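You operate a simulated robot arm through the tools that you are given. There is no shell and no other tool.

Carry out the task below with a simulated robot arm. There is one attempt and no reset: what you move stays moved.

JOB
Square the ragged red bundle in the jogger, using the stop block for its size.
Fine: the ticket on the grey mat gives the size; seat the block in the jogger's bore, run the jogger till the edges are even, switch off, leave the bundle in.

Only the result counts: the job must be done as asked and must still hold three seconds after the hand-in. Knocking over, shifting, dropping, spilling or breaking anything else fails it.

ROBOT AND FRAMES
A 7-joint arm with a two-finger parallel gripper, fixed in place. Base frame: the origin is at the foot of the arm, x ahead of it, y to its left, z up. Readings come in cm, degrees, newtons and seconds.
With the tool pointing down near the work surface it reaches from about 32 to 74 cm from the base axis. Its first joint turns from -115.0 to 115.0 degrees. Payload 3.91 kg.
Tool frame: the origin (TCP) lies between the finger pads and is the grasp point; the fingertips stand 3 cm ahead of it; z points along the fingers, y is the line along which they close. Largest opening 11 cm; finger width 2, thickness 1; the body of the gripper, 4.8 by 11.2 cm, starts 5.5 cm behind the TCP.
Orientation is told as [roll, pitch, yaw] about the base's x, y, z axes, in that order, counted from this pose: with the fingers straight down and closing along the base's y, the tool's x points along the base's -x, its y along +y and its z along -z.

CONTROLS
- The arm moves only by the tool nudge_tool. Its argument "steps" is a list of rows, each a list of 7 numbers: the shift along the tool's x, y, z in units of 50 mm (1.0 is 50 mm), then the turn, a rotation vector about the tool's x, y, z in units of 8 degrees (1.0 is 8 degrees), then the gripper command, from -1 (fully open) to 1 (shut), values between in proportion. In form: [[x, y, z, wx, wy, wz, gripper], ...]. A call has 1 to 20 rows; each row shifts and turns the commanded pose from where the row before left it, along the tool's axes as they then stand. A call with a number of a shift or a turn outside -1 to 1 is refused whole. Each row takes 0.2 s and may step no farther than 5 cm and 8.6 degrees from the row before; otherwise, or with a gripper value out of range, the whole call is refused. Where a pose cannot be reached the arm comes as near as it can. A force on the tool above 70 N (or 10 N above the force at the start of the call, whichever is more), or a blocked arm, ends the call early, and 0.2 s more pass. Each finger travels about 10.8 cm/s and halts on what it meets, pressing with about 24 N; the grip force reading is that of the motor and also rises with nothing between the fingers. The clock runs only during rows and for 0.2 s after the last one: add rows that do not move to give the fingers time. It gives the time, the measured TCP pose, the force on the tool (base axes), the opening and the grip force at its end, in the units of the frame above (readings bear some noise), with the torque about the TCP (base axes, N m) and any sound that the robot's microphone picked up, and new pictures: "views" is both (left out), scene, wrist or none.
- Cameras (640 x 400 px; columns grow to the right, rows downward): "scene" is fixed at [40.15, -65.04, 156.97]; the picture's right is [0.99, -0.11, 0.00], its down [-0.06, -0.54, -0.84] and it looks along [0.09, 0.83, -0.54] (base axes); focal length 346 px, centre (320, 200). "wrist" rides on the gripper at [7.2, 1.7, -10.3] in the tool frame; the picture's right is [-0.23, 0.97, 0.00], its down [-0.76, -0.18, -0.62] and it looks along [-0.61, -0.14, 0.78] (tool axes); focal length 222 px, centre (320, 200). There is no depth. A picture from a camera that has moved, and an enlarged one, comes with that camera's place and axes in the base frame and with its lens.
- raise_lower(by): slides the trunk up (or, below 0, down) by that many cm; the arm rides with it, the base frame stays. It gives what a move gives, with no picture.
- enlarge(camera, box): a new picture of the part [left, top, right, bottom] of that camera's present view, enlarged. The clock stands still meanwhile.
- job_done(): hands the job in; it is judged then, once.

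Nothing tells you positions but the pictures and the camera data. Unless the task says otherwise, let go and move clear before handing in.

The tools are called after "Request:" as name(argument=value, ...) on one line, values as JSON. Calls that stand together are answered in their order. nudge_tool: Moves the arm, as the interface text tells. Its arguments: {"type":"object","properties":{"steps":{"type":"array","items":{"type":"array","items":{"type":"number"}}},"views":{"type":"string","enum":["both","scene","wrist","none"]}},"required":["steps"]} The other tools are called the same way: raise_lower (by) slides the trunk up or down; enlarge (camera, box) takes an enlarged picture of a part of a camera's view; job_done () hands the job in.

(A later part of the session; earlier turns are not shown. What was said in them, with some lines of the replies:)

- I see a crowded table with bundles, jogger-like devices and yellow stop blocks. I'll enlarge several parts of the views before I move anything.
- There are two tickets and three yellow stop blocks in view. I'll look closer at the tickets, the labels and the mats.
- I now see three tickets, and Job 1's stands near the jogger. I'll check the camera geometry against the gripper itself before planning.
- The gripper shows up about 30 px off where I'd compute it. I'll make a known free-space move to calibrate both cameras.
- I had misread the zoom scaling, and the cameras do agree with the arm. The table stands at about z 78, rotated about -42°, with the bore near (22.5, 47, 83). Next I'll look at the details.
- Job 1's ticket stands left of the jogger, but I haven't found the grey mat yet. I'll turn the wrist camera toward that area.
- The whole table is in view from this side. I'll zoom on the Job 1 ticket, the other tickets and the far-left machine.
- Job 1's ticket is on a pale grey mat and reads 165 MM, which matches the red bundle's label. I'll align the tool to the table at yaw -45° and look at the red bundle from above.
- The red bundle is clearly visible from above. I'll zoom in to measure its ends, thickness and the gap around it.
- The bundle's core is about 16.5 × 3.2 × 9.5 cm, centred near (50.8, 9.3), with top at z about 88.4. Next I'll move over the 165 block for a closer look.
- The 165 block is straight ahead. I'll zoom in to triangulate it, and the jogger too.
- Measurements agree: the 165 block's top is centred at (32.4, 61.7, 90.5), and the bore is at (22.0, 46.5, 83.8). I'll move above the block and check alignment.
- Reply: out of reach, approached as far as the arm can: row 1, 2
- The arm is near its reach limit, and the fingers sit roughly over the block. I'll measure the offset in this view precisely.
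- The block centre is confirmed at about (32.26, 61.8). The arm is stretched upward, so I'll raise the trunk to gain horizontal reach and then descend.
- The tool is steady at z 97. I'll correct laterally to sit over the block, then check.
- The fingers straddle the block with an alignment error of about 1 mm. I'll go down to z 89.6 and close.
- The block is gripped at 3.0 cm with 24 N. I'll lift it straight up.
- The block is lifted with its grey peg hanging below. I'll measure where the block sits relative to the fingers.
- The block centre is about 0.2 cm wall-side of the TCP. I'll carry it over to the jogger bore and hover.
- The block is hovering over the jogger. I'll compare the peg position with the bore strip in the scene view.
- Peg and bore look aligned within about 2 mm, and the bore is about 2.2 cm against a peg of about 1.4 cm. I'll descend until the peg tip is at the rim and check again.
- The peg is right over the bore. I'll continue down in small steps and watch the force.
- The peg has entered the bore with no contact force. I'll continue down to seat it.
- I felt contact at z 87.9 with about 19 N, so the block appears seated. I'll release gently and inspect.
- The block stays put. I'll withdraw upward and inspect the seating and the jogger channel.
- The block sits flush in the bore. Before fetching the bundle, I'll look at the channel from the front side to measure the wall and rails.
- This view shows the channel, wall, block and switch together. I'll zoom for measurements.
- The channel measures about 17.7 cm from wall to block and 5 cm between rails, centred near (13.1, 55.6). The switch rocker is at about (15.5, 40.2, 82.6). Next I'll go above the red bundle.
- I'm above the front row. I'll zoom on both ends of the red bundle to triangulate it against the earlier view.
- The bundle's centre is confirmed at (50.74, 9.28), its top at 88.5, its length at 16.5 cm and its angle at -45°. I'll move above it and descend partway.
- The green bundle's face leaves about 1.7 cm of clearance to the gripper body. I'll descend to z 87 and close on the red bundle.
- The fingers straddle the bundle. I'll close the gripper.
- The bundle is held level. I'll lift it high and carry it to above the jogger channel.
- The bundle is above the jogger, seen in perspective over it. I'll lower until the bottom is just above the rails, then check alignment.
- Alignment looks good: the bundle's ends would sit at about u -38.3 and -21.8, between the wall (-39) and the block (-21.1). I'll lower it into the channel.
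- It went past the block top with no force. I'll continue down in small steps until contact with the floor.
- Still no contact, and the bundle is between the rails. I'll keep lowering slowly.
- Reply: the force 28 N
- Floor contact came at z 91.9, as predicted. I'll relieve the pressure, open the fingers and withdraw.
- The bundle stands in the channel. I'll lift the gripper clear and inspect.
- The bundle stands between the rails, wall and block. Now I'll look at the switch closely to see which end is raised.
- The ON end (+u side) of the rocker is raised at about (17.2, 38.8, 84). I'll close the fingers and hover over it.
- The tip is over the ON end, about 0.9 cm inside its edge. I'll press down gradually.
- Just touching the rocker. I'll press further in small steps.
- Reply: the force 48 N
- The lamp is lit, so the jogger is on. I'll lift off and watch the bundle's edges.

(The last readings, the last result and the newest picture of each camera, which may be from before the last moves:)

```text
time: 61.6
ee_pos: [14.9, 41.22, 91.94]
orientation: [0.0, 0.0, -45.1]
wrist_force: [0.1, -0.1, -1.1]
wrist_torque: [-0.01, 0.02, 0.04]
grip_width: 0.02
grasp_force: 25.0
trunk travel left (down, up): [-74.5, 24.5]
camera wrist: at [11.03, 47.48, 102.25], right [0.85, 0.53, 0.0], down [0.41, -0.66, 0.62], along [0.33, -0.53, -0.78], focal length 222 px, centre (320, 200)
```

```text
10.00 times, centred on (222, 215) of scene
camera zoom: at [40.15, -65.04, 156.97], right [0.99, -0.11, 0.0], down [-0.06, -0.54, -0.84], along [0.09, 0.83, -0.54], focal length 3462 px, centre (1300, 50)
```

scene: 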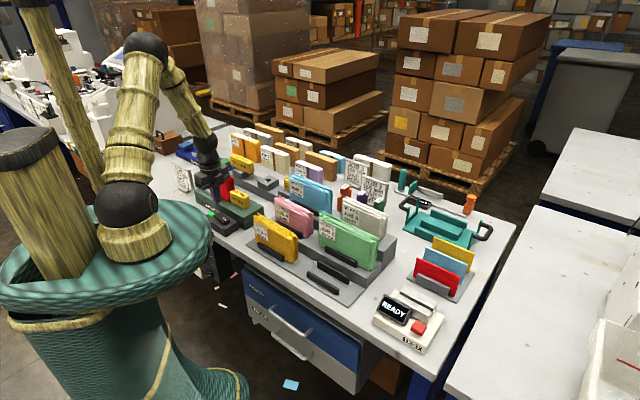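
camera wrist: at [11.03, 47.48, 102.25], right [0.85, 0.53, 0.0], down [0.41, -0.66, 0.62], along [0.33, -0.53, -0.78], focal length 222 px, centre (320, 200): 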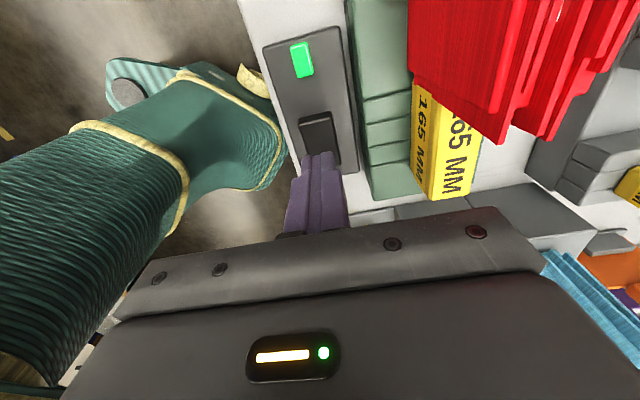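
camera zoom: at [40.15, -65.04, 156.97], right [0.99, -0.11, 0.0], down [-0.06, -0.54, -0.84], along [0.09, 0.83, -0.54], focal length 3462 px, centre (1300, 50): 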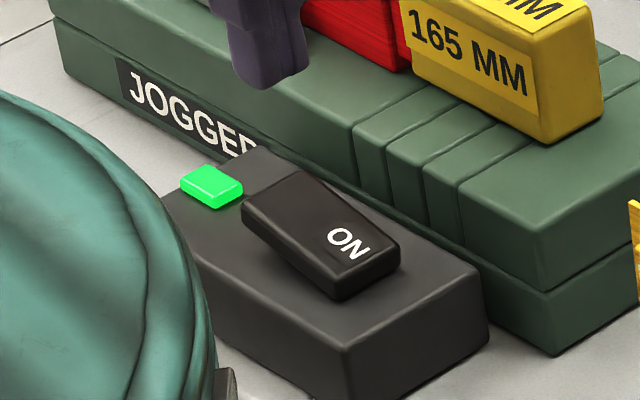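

The switch is on, with the OFF end now raised. I'll shift aside and wait while watching the bundle.

Request:
nudge_tool(steps=[[-0.8, 0, -0.2, 0, 0, 0, 1], [-0.8, 0, 0, 0, 0, 0, 1], [0, 0, 0, 0, 0, 0, 1], [0, 0, 0, 0, 0, 0, 1], [0, 0, 0, 0, 0, 0, 1]])

Request:
enlarge(camera="scene", box=[180, 160, 260, 210])

```text
time: 62.9
ee_pos: [20.61, 35.48, 92.93]
orientation: [0.0, 0.0, -45.2]
wrist_force: [0.3, 0.1, 0.1]
wrist_torque: [0.02, 0.04, -0.01]
grip_width: 0.0
grasp_force: 24.4
trunk travel left (down, up): [-74.5, 24.5]
camera wrist: at [16.73, 41.73, 103.26], right [0.85, 0.53, 0.0], down [0.41, -0.67, 0.62], along [0.33, -0.53, -0.78], focal length 222 px, centre (320, 200)
```

scene: 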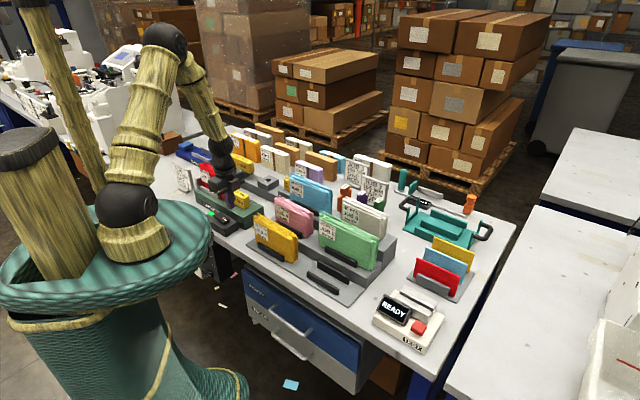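
wrist: 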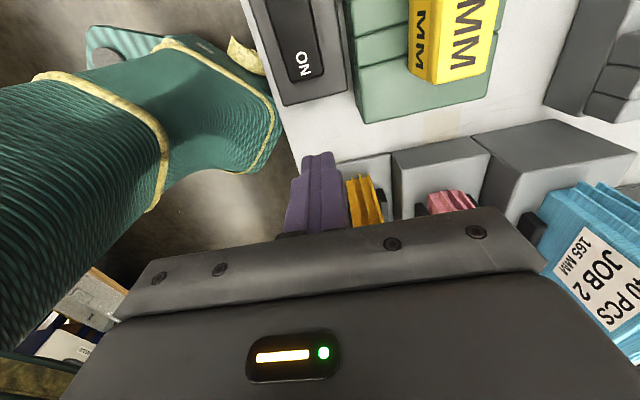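

```text
8.00 times, centred on (220, 185) of scene
camera zoom: at [40.15, -65.04, 156.97], right [0.99, -0.11, 0.0], down [-0.06, -0.54, -0.84], along [0.09, 0.83, -0.54], focal length 2770 px, centre (1120, 320)
```

zoom: 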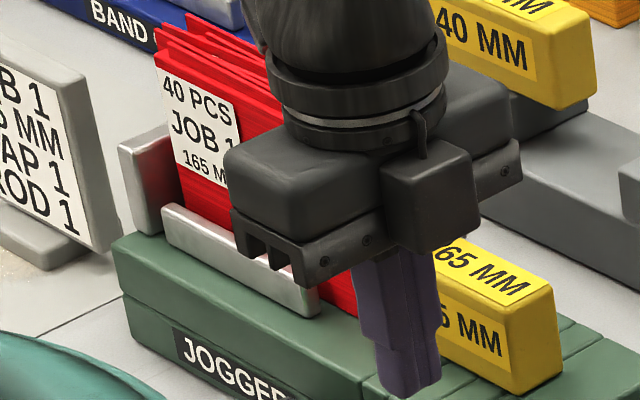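

Still ragged after about 2 s. I'll rise for a clear view and wait longer.

Request:
nudge_tool(steps=[[0, 0, -0.9, 0, 0, 0, 1], [0, 0, -0.9, 0, 0, 0, 1], [0, 0, -0.9, 0, 0, 0, 1], [0, 0, 0, 0, 0, 0, 1], [0, 0, 0, 0, 0, 0, 1], [0, 0, 0, 0, 0, 0, 1], [0, 0, 0, 0, 0, 0, 1], [0, 0, 0, 0, 0, 0, 1]])

Request:
enlarge(camera="scene", box=[180, 160, 260, 210])

```text
time: 64.7
ee_pos: [20.45, 35.43, 106.37]
orientation: [0.0, 0.0, -45.2]
wrist_force: [-0.8, -0.4, -0.5]
wrist_torque: [-0.02, 0.01, 0.01]
grip_width: 0.0
grasp_force: 23.7
trunk travel left (down, up): [-74.5, 24.5]
camera wrist: at [16.71, 41.68, 116.75], right [0.85, 0.53, 0.0], down [0.41, -0.67, 0.62], along [0.33, -0.53, -0.78], focal length 222 px, centre (320, 200)
```

scene: 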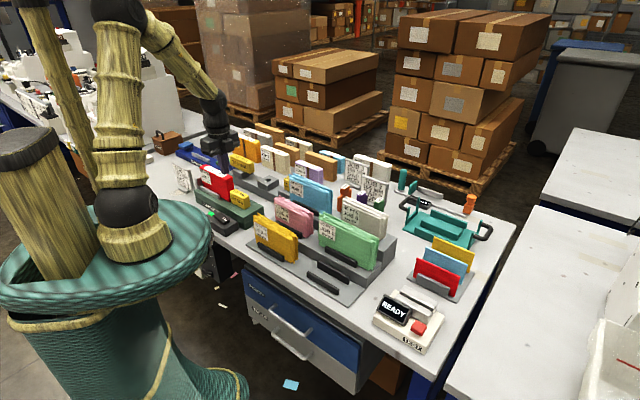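
wrist: 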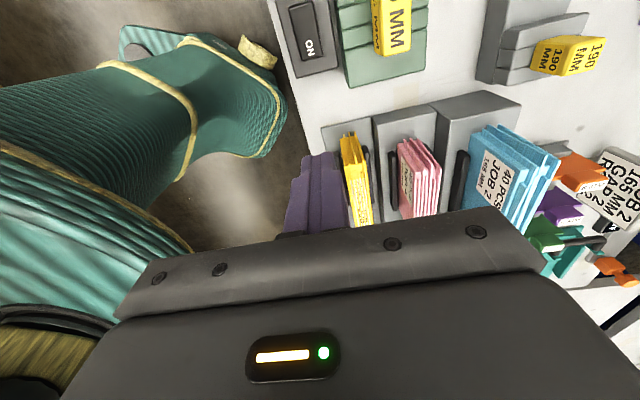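

```text
8.00 times, centred on (220, 185) of scene
camera zoom: at [40.15, -65.04, 156.97], right [0.99, -0.11, 0.0], down [-0.06, -0.54, -0.84], along [0.09, 0.83, -0.54], focal length 2770 px, centre (1120, 320)
```

zoom: 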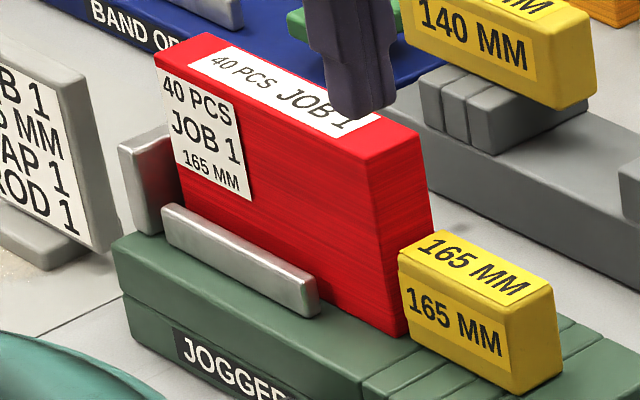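

All edges are even now. I'll switch off promptly by pressing the raised OFF end at about (14.4, 41.4).

Request:
nudge_tool(steps=[[0.85, 0, 0, 0, 0, 0, 1], [0.85, 0, 0, 0, 0, 0, 1], [0, 0, 0.9, 0, 0, 0, 1], [0, 0, 0.9, 0, 0, 0, 1], [0, 0, 0.9, 0, 0, 0, 1], [0, 0, 0.7, 0, 0, 0, 1], [0, 0, 0.3, 0, 0, 0, 1], [0, 0, 0.1, 0, 0, 0, 1], [0, 0, 0.05, 0, 0, 0, 1], [0, 0, 0.05, 0, 0, 0, 1], [0, 0, 0.05, 0, 0, 0, 1], [0, 0, 0, 0, 0, 0, 1]])

Request:
enlarge(camera="scene", box=[190, 195, 254, 235])

```text
time: 67.2
ee_pos: [14.54, 41.48, 86.79]
orientation: [0.0, 0.0, -45.2]
wrist_force: [-0.3, 0.6, 1.6]
wrist_torque: [0.0, 0.0, -0.04]
grip_width: 0.0
grasp_force: 24.0
trunk travel left (down, up): [-74.5, 24.5]
camera wrist: at [10.75, 47.67, 97.04], right [0.85, 0.53, 0.0], down [0.41, -0.67, 0.62], along [0.33, -0.53, -0.78], focal length 222 px, centre (320, 200)
```

scene: 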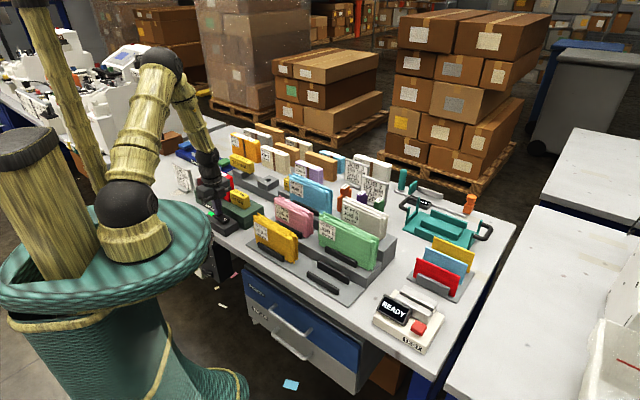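
wrist: 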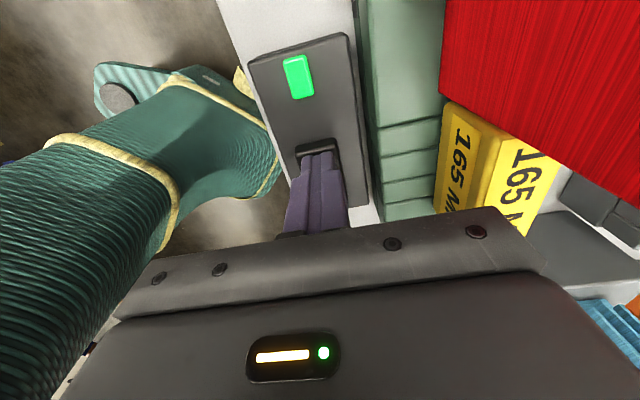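

```text
10.00 times, centred on (222, 215) of scene
camera zoom: at [40.15, -65.04, 156.97], right [0.99, -0.11, 0.0], down [-0.06, -0.54, -0.84], along [0.09, 0.83, -0.54], focal length 3462 px, centre (1300, 50)
```

zoom: 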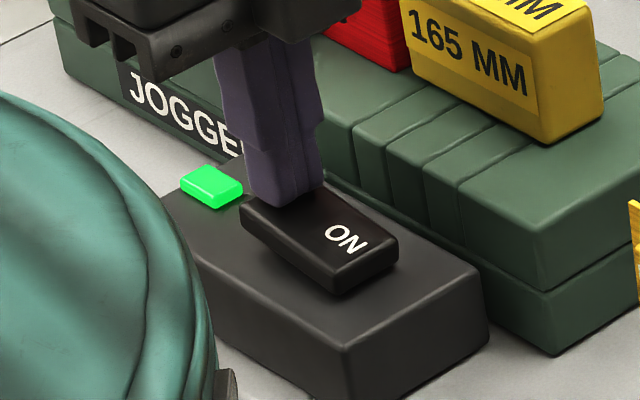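

The tip is on the OFF end, just touching. I'll press further.

Request:
nudge_tool(steps=[[0, 0, 0.06, 0, 0, 0, 1], [0, 0, 0.06, 0, 0, 0, 1], [0, 0, 0.04, 0, 0, 0, 1], [0, 0, 0, 0, 0, 0, 1]], views="none")

Request:
enlarge(camera="scene", box=[190, 195, 254, 235])

```text
time: 68.2
ee_pos: [14.2, 41.73, 86.18]
orientation: [0.4, 0.3, -45.0]
wrist_force: [-13.3, 15.3, 44.0]
wrist_torque: [0.08, 0.13, 0.47]
grip_width: 0.0
grasp_force: 24.0
trunk travel left (down, up): [-74.5, 24.5]
```

```text
10.00 times, centred on (222, 215) of scene
camera zoom: at [40.15, -65.04, 156.97], right [0.99, -0.11, 0.0], down [-0.06, -0.54, -0.84], along [0.09, 0.83, -0.54], focal length 3462 px, centre (1300, 50)
```

zoom: 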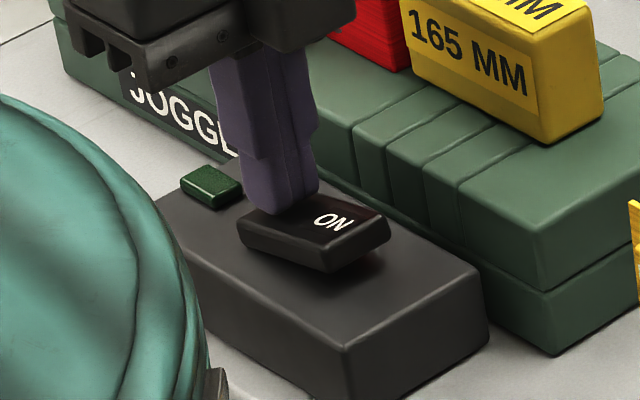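

The lamp is dark, so the jogger is off. I'll lift clear straight up and check the result.

Request:
nudge_tool(steps=[[0, 0, -0.2, 0, 0, 0, 1], [0, 0, -0.6, 0, 0, 0, 1], [0, 0, -0.9, 0, 0, 0, 1], [0, 0, -0.9, 0, 0, 0, 1], [0, 0, -0.9, 0, 0, 0, 1], [-0.9, 0, -0.3, 0, 0, 0, 1], [-0.9, 0, 0, 0, 0, 0, 1], [-0.9, 0, 0, 0, 0, 0, 1], [0, 0, 0, 0, 0, 0, 1], [0, 0, 0, 0, 0, 0, 1]])

Request:
enlarge(camera="scene", box=[180, 160, 260, 210])

Request:
enlarge(camera="scene", box=[190, 195, 254, 235])

Request:
enlarge(camera="scene", box=[220, 130, 540, 330])

```text
time: 70.5
ee_pos: [24.15, 32.04, 104.95]
orientation: [0.0, 0.0, -45.2]
wrist_force: [0.4, -0.7, 0.5]
wrist_torque: [-0.06, -0.04, -0.01]
grip_width: 0.04
grasp_force: 24.0
trunk travel left (down, up): [-74.5, 24.5]
camera wrist: at [20.34, 38.08, 115.29], right [0.85, 0.53, 0.0], down [0.41, -0.67, 0.62], along [0.33, -0.53, -0.78], focal length 222 px, centre (320, 200)
```

scene: 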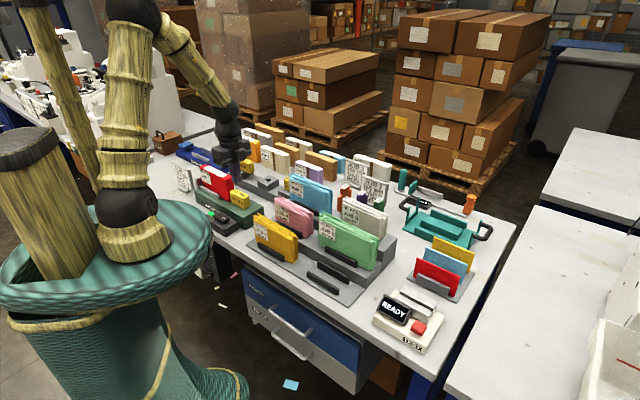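
wrist: 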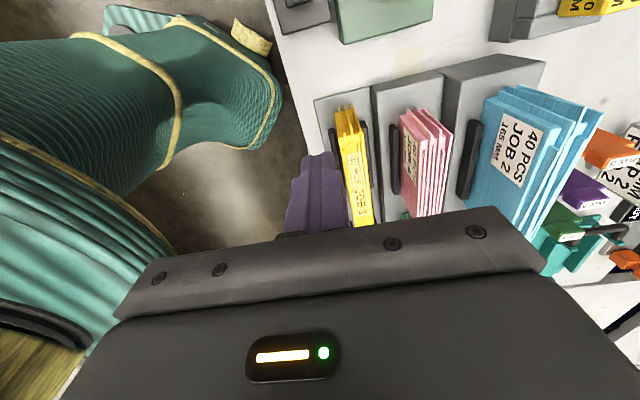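

```text
8.00 times, centred on (220, 185) of scene
camera zoom: at [40.15, -65.04, 156.97], right [0.99, -0.11, 0.0], down [-0.06, -0.54, -0.84], along [0.09, 0.83, -0.54], focal length 2770 px, centre (1120, 320)
```

zoom: 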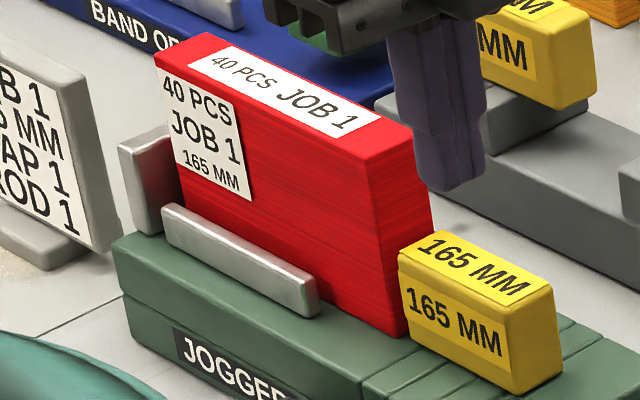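

```text
10.00 times, centred on (222, 215) of scene
camera zoom: at [40.15, -65.04, 156.97], right [0.99, -0.11, 0.0], down [-0.06, -0.54, -0.84], along [0.09, 0.83, -0.54], focal length 3462 px, centre (1300, 50)
```

zoom: 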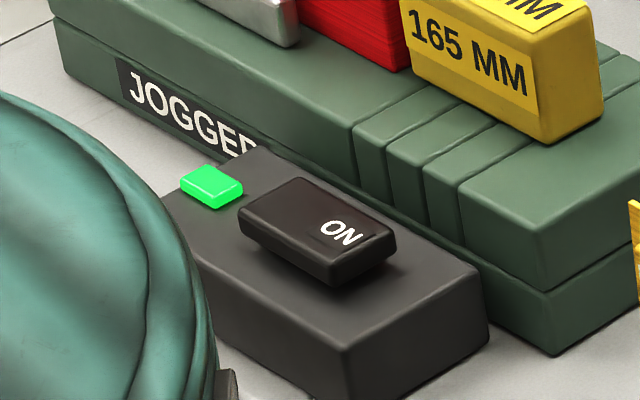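

```text
2.00 times, centred on (380, 230) of scene
camera zoom: at [40.15, -65.04, 156.97], right [0.99, -0.11, 0.0], down [-0.06, -0.54, -0.84], along [0.09, 0.83, -0.54], focal length 692 px, centre (200, 140)
```

zoom: 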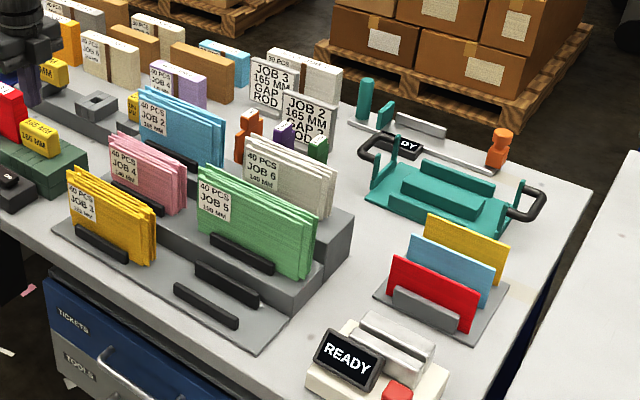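

The lamp came back on after release: the rocker sprang back to a middle position, so it didn't latch off. I'll press the OFF end again, nearer its edge and deeper.

Request:
nudge_tool(steps=[[0.7, -0.02, 0, 0, 0, 0, 1], [0.7, -0.02, 0, 0, 0, 0, 1], [0.7, 0, 0, 0, 0, 0, 1], [0.69, 0, 0, 0, 0, 0, 1], [0, 0, 0.9, 0, 0, 0, 1], [0, 0, 0.9, 0, 0, 0, 1], [0, 0, 0.9, 0, 0, 0, 1], [0, 0, 0.6, 0, 0, 0, 1], [0, 0, 0.1, 0, 0, 0, 1], [0, 0, 0, 0, 0, 0, 1]])

Request:
enlarge(camera="scene", box=[190, 195, 254, 235])

Request:
enlarge(camera="wrist", box=[220, 90, 412, 210])

```text
time: 72.7
ee_pos: [14.07, 41.59, 87.95]
orientation: [0.0, 0.0, -45.2]
wrist_force: [-1.1, 0.2, 0.3]
wrist_torque: [-0.01, 0.0, 0.01]
grip_width: 0.02
grasp_force: 24.0
trunk travel left (down, up): [-74.5, 24.5]
camera wrist: at [10.22, 47.79, 98.25], right [0.85, 0.53, 0.0], down [0.41, -0.67, 0.62], along [0.33, -0.53, -0.78], focal length 222 px, centre (320, 200)
```

scene: 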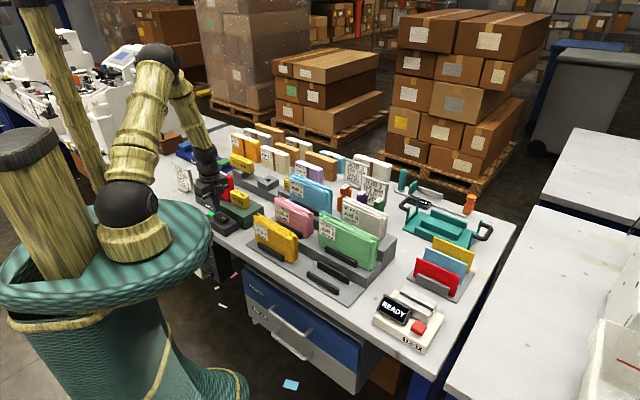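
wrist: 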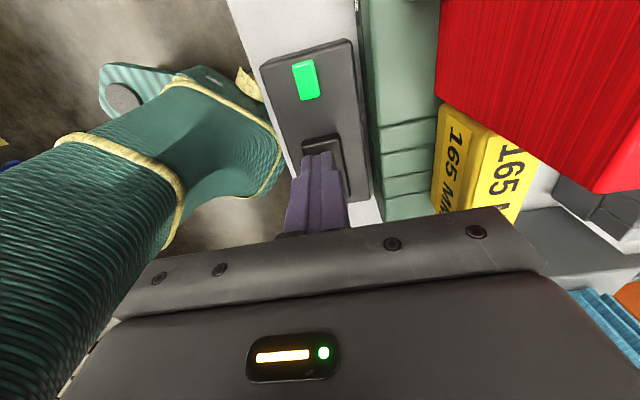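

```text
10.00 times, centred on (222, 215) of scene
camera zoom: at [40.15, -65.04, 156.97], right [0.99, -0.11, 0.0], down [-0.06, -0.54, -0.84], along [0.09, 0.83, -0.54], focal length 3462 px, centre (1300, 50)
```

zoom: 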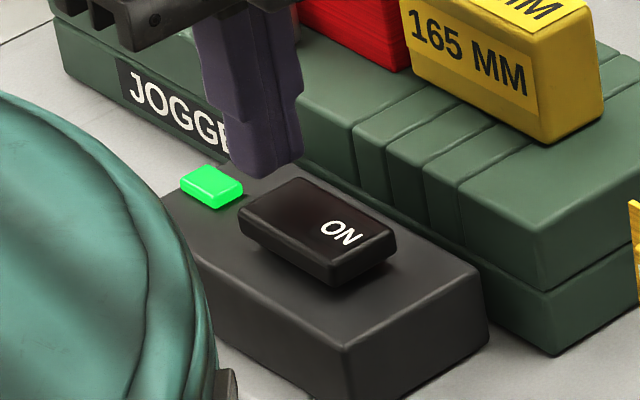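

```text
3.33 times, centred on (316, 150) of wrist
camera zoom: at [10.22, 47.79, 98.25], right [0.85, 0.53, 0.0], down [0.41, -0.67, 0.62], along [0.33, -0.53, -0.78], focal length 740 px, centre (333, 367)
```

zoom: 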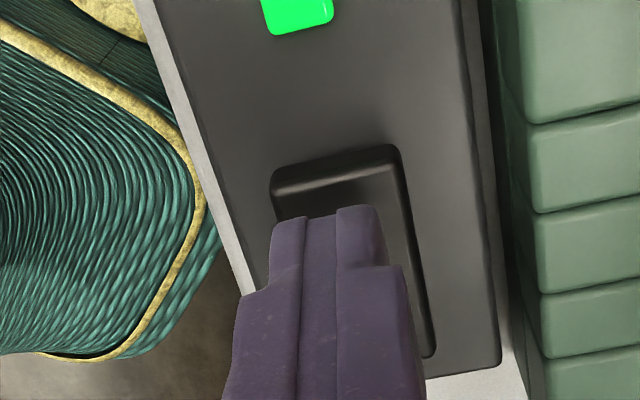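

The OFF end is below the tip. I'll press down with a longer and firmer push, then hold.

Request:
nudge_tool(steps=[[0, 0, 0.15, 0, 0, 0, 1], [0, 0, 0.1, 0, 0, 0, 1], [0, 0, 0.06, 0, 0, 0, 1], [0, 0, 0.04, 0, 0, 0, 1], [0, 0, 0.03, 0, 0, 0, 1], [0, 0, 0.02, 0, 0, 0, 1], [0, 0, 0, 0, 0, 0, 1], [0, 0, 0, 0, 0, 0, 1]], views="none")

Request:
enlarge(camera="scene", box=[190, 195, 254, 235])

```text
time: 74.5
ee_pos: [13.98, 41.68, 86.19]
orientation: [0.4, 0.2, -45.1]
wrist_force: [-3.8, 5.6, 42.7]
wrist_torque: [-0.27, -0.06, 0.65]
grip_width: 0.0
grasp_force: 24.2
trunk travel left (down, up): [-74.5, 24.5]
```

```text
10.00 times, centred on (222, 215) of scene
camera zoom: at [40.15, -65.04, 156.97], right [0.99, -0.11, 0.0], down [-0.06, -0.54, -0.84], along [0.09, 0.83, -0.54], focal length 3462 px, centre (1300, 50)
```

zoom: 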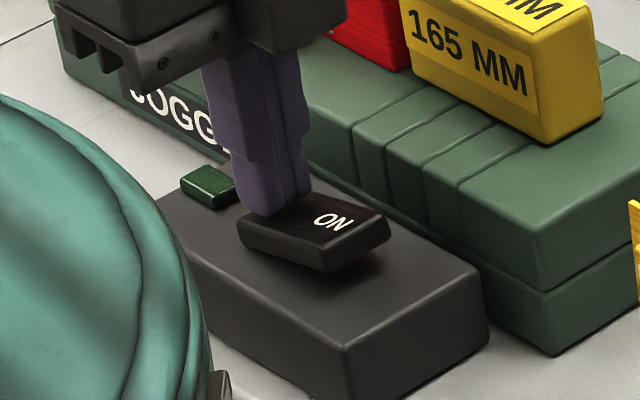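

The lamp is off and the rocker is at its full OFF tilt. I'll release very slowly and check after each small lift.

Request:
nudge_tool(steps=[[0, 0, -0.06, 0, 0, 0, 1], [0, 0, -0.06, 0, 0, 0, 1], [0, 0, -0.04, 0, 0, 0, 1], [0, 0, 0, 0, 0, 0, 1]], views="none")

Request:
enlarge(camera="scene", box=[190, 195, 254, 235])

```text
time: 75.5
ee_pos: [14.11, 41.79, 86.82]
orientation: [-0.1, 0.0, -45.2]
wrist_force: [-0.2, -0.6, 0.2]
wrist_torque: [0.02, -0.01, -0.01]
grip_width: 0.02
grasp_force: 24.0
trunk travel left (down, up): [-74.5, 24.5]
```

```text
10.00 times, centred on (222, 215) of scene
camera zoom: at [40.15, -65.04, 156.97], right [0.99, -0.11, 0.0], down [-0.06, -0.54, -0.84], along [0.09, 0.83, -0.54], focal length 3462 px, centre (1300, 50)
```

zoom: 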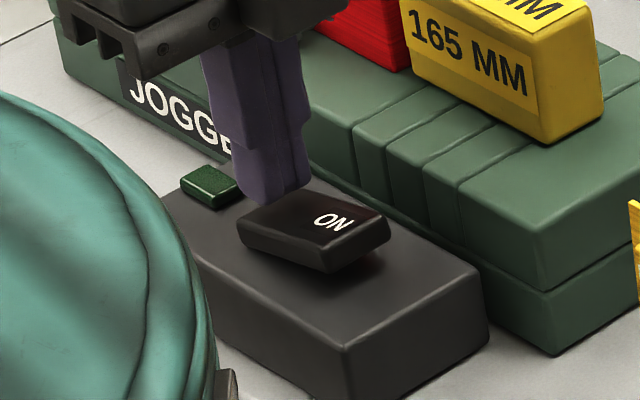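

It holds off with no contact force. I'll lift further, slowly.

Request:
nudge_tool(steps=[[0, 0, -0.1, 0, 0, 0, 1], [0, 0, -0.2, 0, 0, 0, 1], [0, 0, -0.3, 0, 0, 0, 1], [0, 0, 0, 0, 0, 0, 1], [0, 0, 0, 0, 0, 0, 1]], views="none")

Request:
enlarge(camera="scene", box=[190, 195, 254, 235])

Request:
enlarge(camera="wrist", box=[220, 60, 412, 180])

```text
time: 76.7
ee_pos: [13.96, 41.67, 89.7]
orientation: [0.0, 0.2, -45.2]
wrist_force: [0.7, 0.0, 0.2]
wrist_torque: [0.01, 0.03, 0.01]
grip_width: 0.0
grasp_force: 24.2
trunk travel left (down, up): [-74.5, 24.5]
```

```text
10.00 times, centred on (222, 215) of scene
camera zoom: at [40.15, -65.04, 156.97], right [0.99, -0.11, 0.0], down [-0.06, -0.54, -0.84], along [0.09, 0.83, -0.54], focal length 3462 px, centre (1300, 50)
```

zoom: 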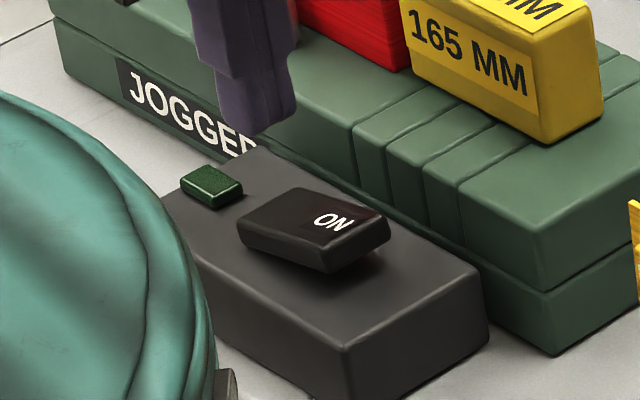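

```text
3.33 times, centred on (316, 120) of wrist
camera zoom: at [10.21, 47.87, 100.04], right [0.85, 0.53, 0.0], down [0.41, -0.67, 0.62], along [0.33, -0.53, -0.78], focal length 740 px, centre (333, 467)
```

zoom: 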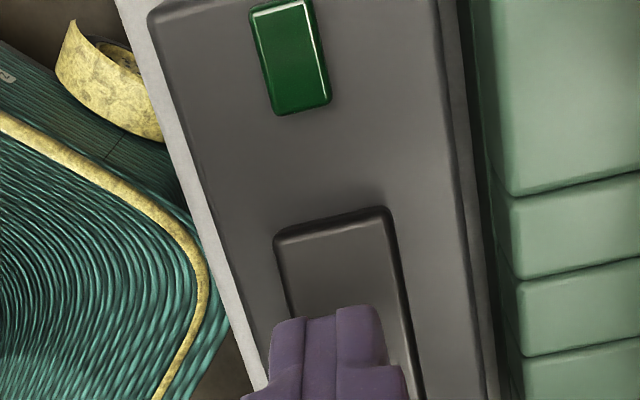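

The switch remains off. I'll lift well clear, away from everything, then wait and re-check.

Request:
nudge_tool(steps=[[0, 0, -0.5, 0, 0, 0, 1], [0, 0, -0.9, 0, 0, 0, 1], [0, 0, -0.9, 0, 0, 0, 1], [0, 0, -0.9, 0, 0, 0, 1], [0, 0, -0.9, 0, 0, 0, 1], [-0.9, 0, 0, 0, 0, 0, 1], [-0.9, 0, 0, 0, 0, 0, 1], [-0.9, 0, 0, 0, 0, 0, 1], [-0.9, 0, 0, 0, 0, 0, 1], [0, 0, 0, 0, 0, 0, 1], [0, 0, 0, 0, 0, 0, 1], [0, 0, 0, 0, 0, 0, 1], [0, 0, 0, 0, 0, 0, 1], [0, 0, 0, 0, 0, 0, 1], [0, 0, 0, 0, 0, 0, 1], [0, 0, 0, 0, 0, 0, 1], [0, 0, 0, 0, 0, 0, 1]])

Request:
enlarge(camera="scene", box=[190, 195, 254, 235])

Request:
enlarge(camera="scene", box=[180, 160, 260, 210])

Request:
enlarge(camera="scene", box=[160, 120, 320, 220])

```text
time: 80.2
ee_pos: [26.74, 29.01, 110.24]
orientation: [0.0, 0.1, -45.2]
wrist_force: [0.1, -0.2, -0.1]
wrist_torque: [0.0, 0.01, -0.01]
grip_width: 0.0
grasp_force: 24.4
trunk travel left (down, up): [-74.5, 24.5]
camera wrist: at [22.9, 35.23, 120.55], right [0.85, 0.53, 0.0], down [0.41, -0.67, 0.62], along [0.33, -0.53, -0.78], focal length 222 px, centre (320, 200)
```

scene: 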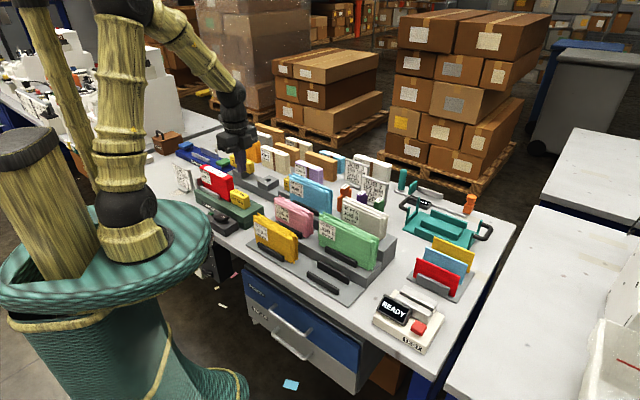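
wrist: 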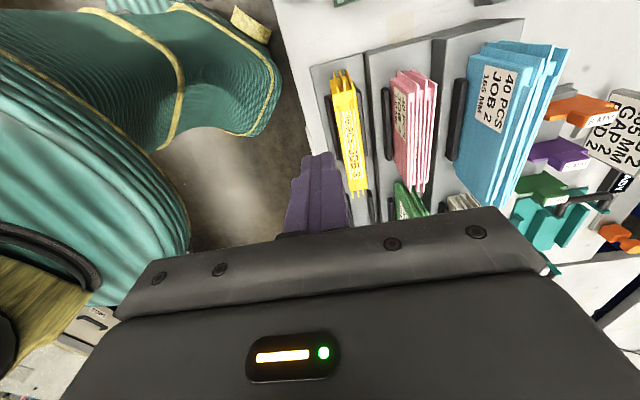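

```text
10.00 times, centred on (222, 215) of scene
camera zoom: at [40.15, -65.04, 156.97], right [0.99, -0.11, 0.0], down [-0.06, -0.54, -0.84], along [0.09, 0.83, -0.54], focal length 3462 px, centre (1300, 50)
```

zoom: 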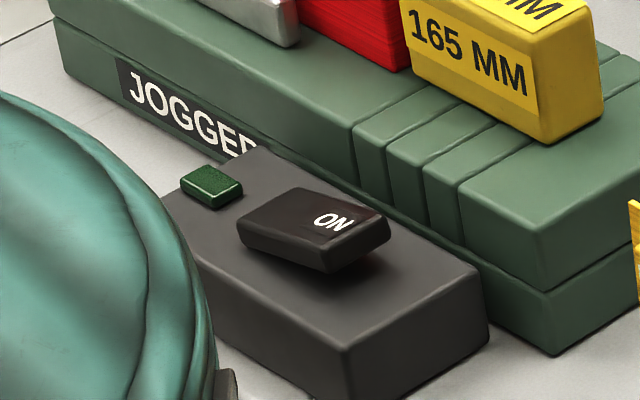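

```text
8.00 times, centred on (220, 185) of scene
camera zoom: at [40.15, -65.04, 156.97], right [0.99, -0.11, 0.0], down [-0.06, -0.54, -0.84], along [0.09, 0.83, -0.54], focal length 2770 px, centre (1120, 320)
```

zoom: 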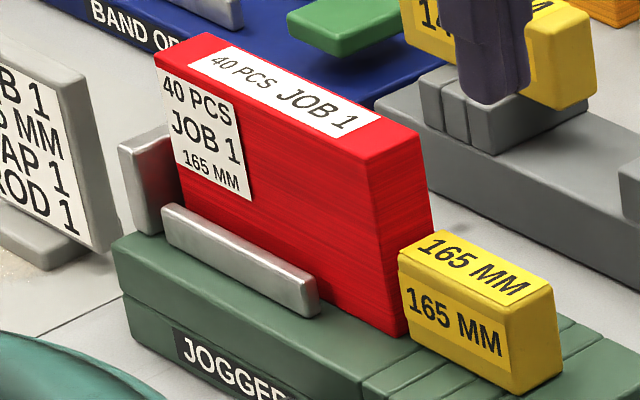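

```text
4.00 times, centred on (240, 170) of scene
camera zoom: at [40.15, -65.04, 156.97], right [0.99, -0.11, 0.0], down [-0.06, -0.54, -0.84], along [0.09, 0.83, -0.54], focal length 1385 px, centre (640, 320)
```

zoom: 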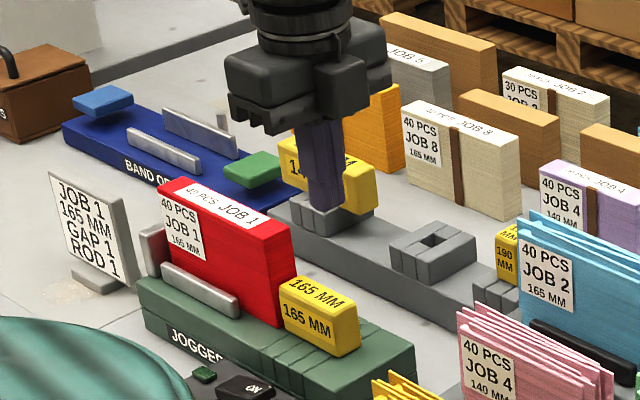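

The red bundle has even edges and stands in the jogger, the 165 block sits in the bore, and the switch has stayed off with its lamp dark for over 3 s. The arm is clear and nothing else has moved, so I'm handing in.

Request:
job_done()

```text
The job is handed in.
```

The red Job 1 bundle is squared and left standing in the jogger, and I've handed the job in; I haven't been told how it was judged.

- **Size:** the Job 1 ticket on the grey mat reads 165 MM. I seated the 165 block in the jogger's bore, and it looked flush with the top.
- **Jogging:** I placed the bundle between the wall and the block and switched on. The edges were even in the picture taken about 4 s later.
- **Switching off:** my first press on the off end did not hold, and the jogger came back on for about 4 to 6 s. I pressed again, and the lamp then stayed dark for more than 3 s with the arm clear.

In the final pictures nothing else on the table looks moved or knocked over.
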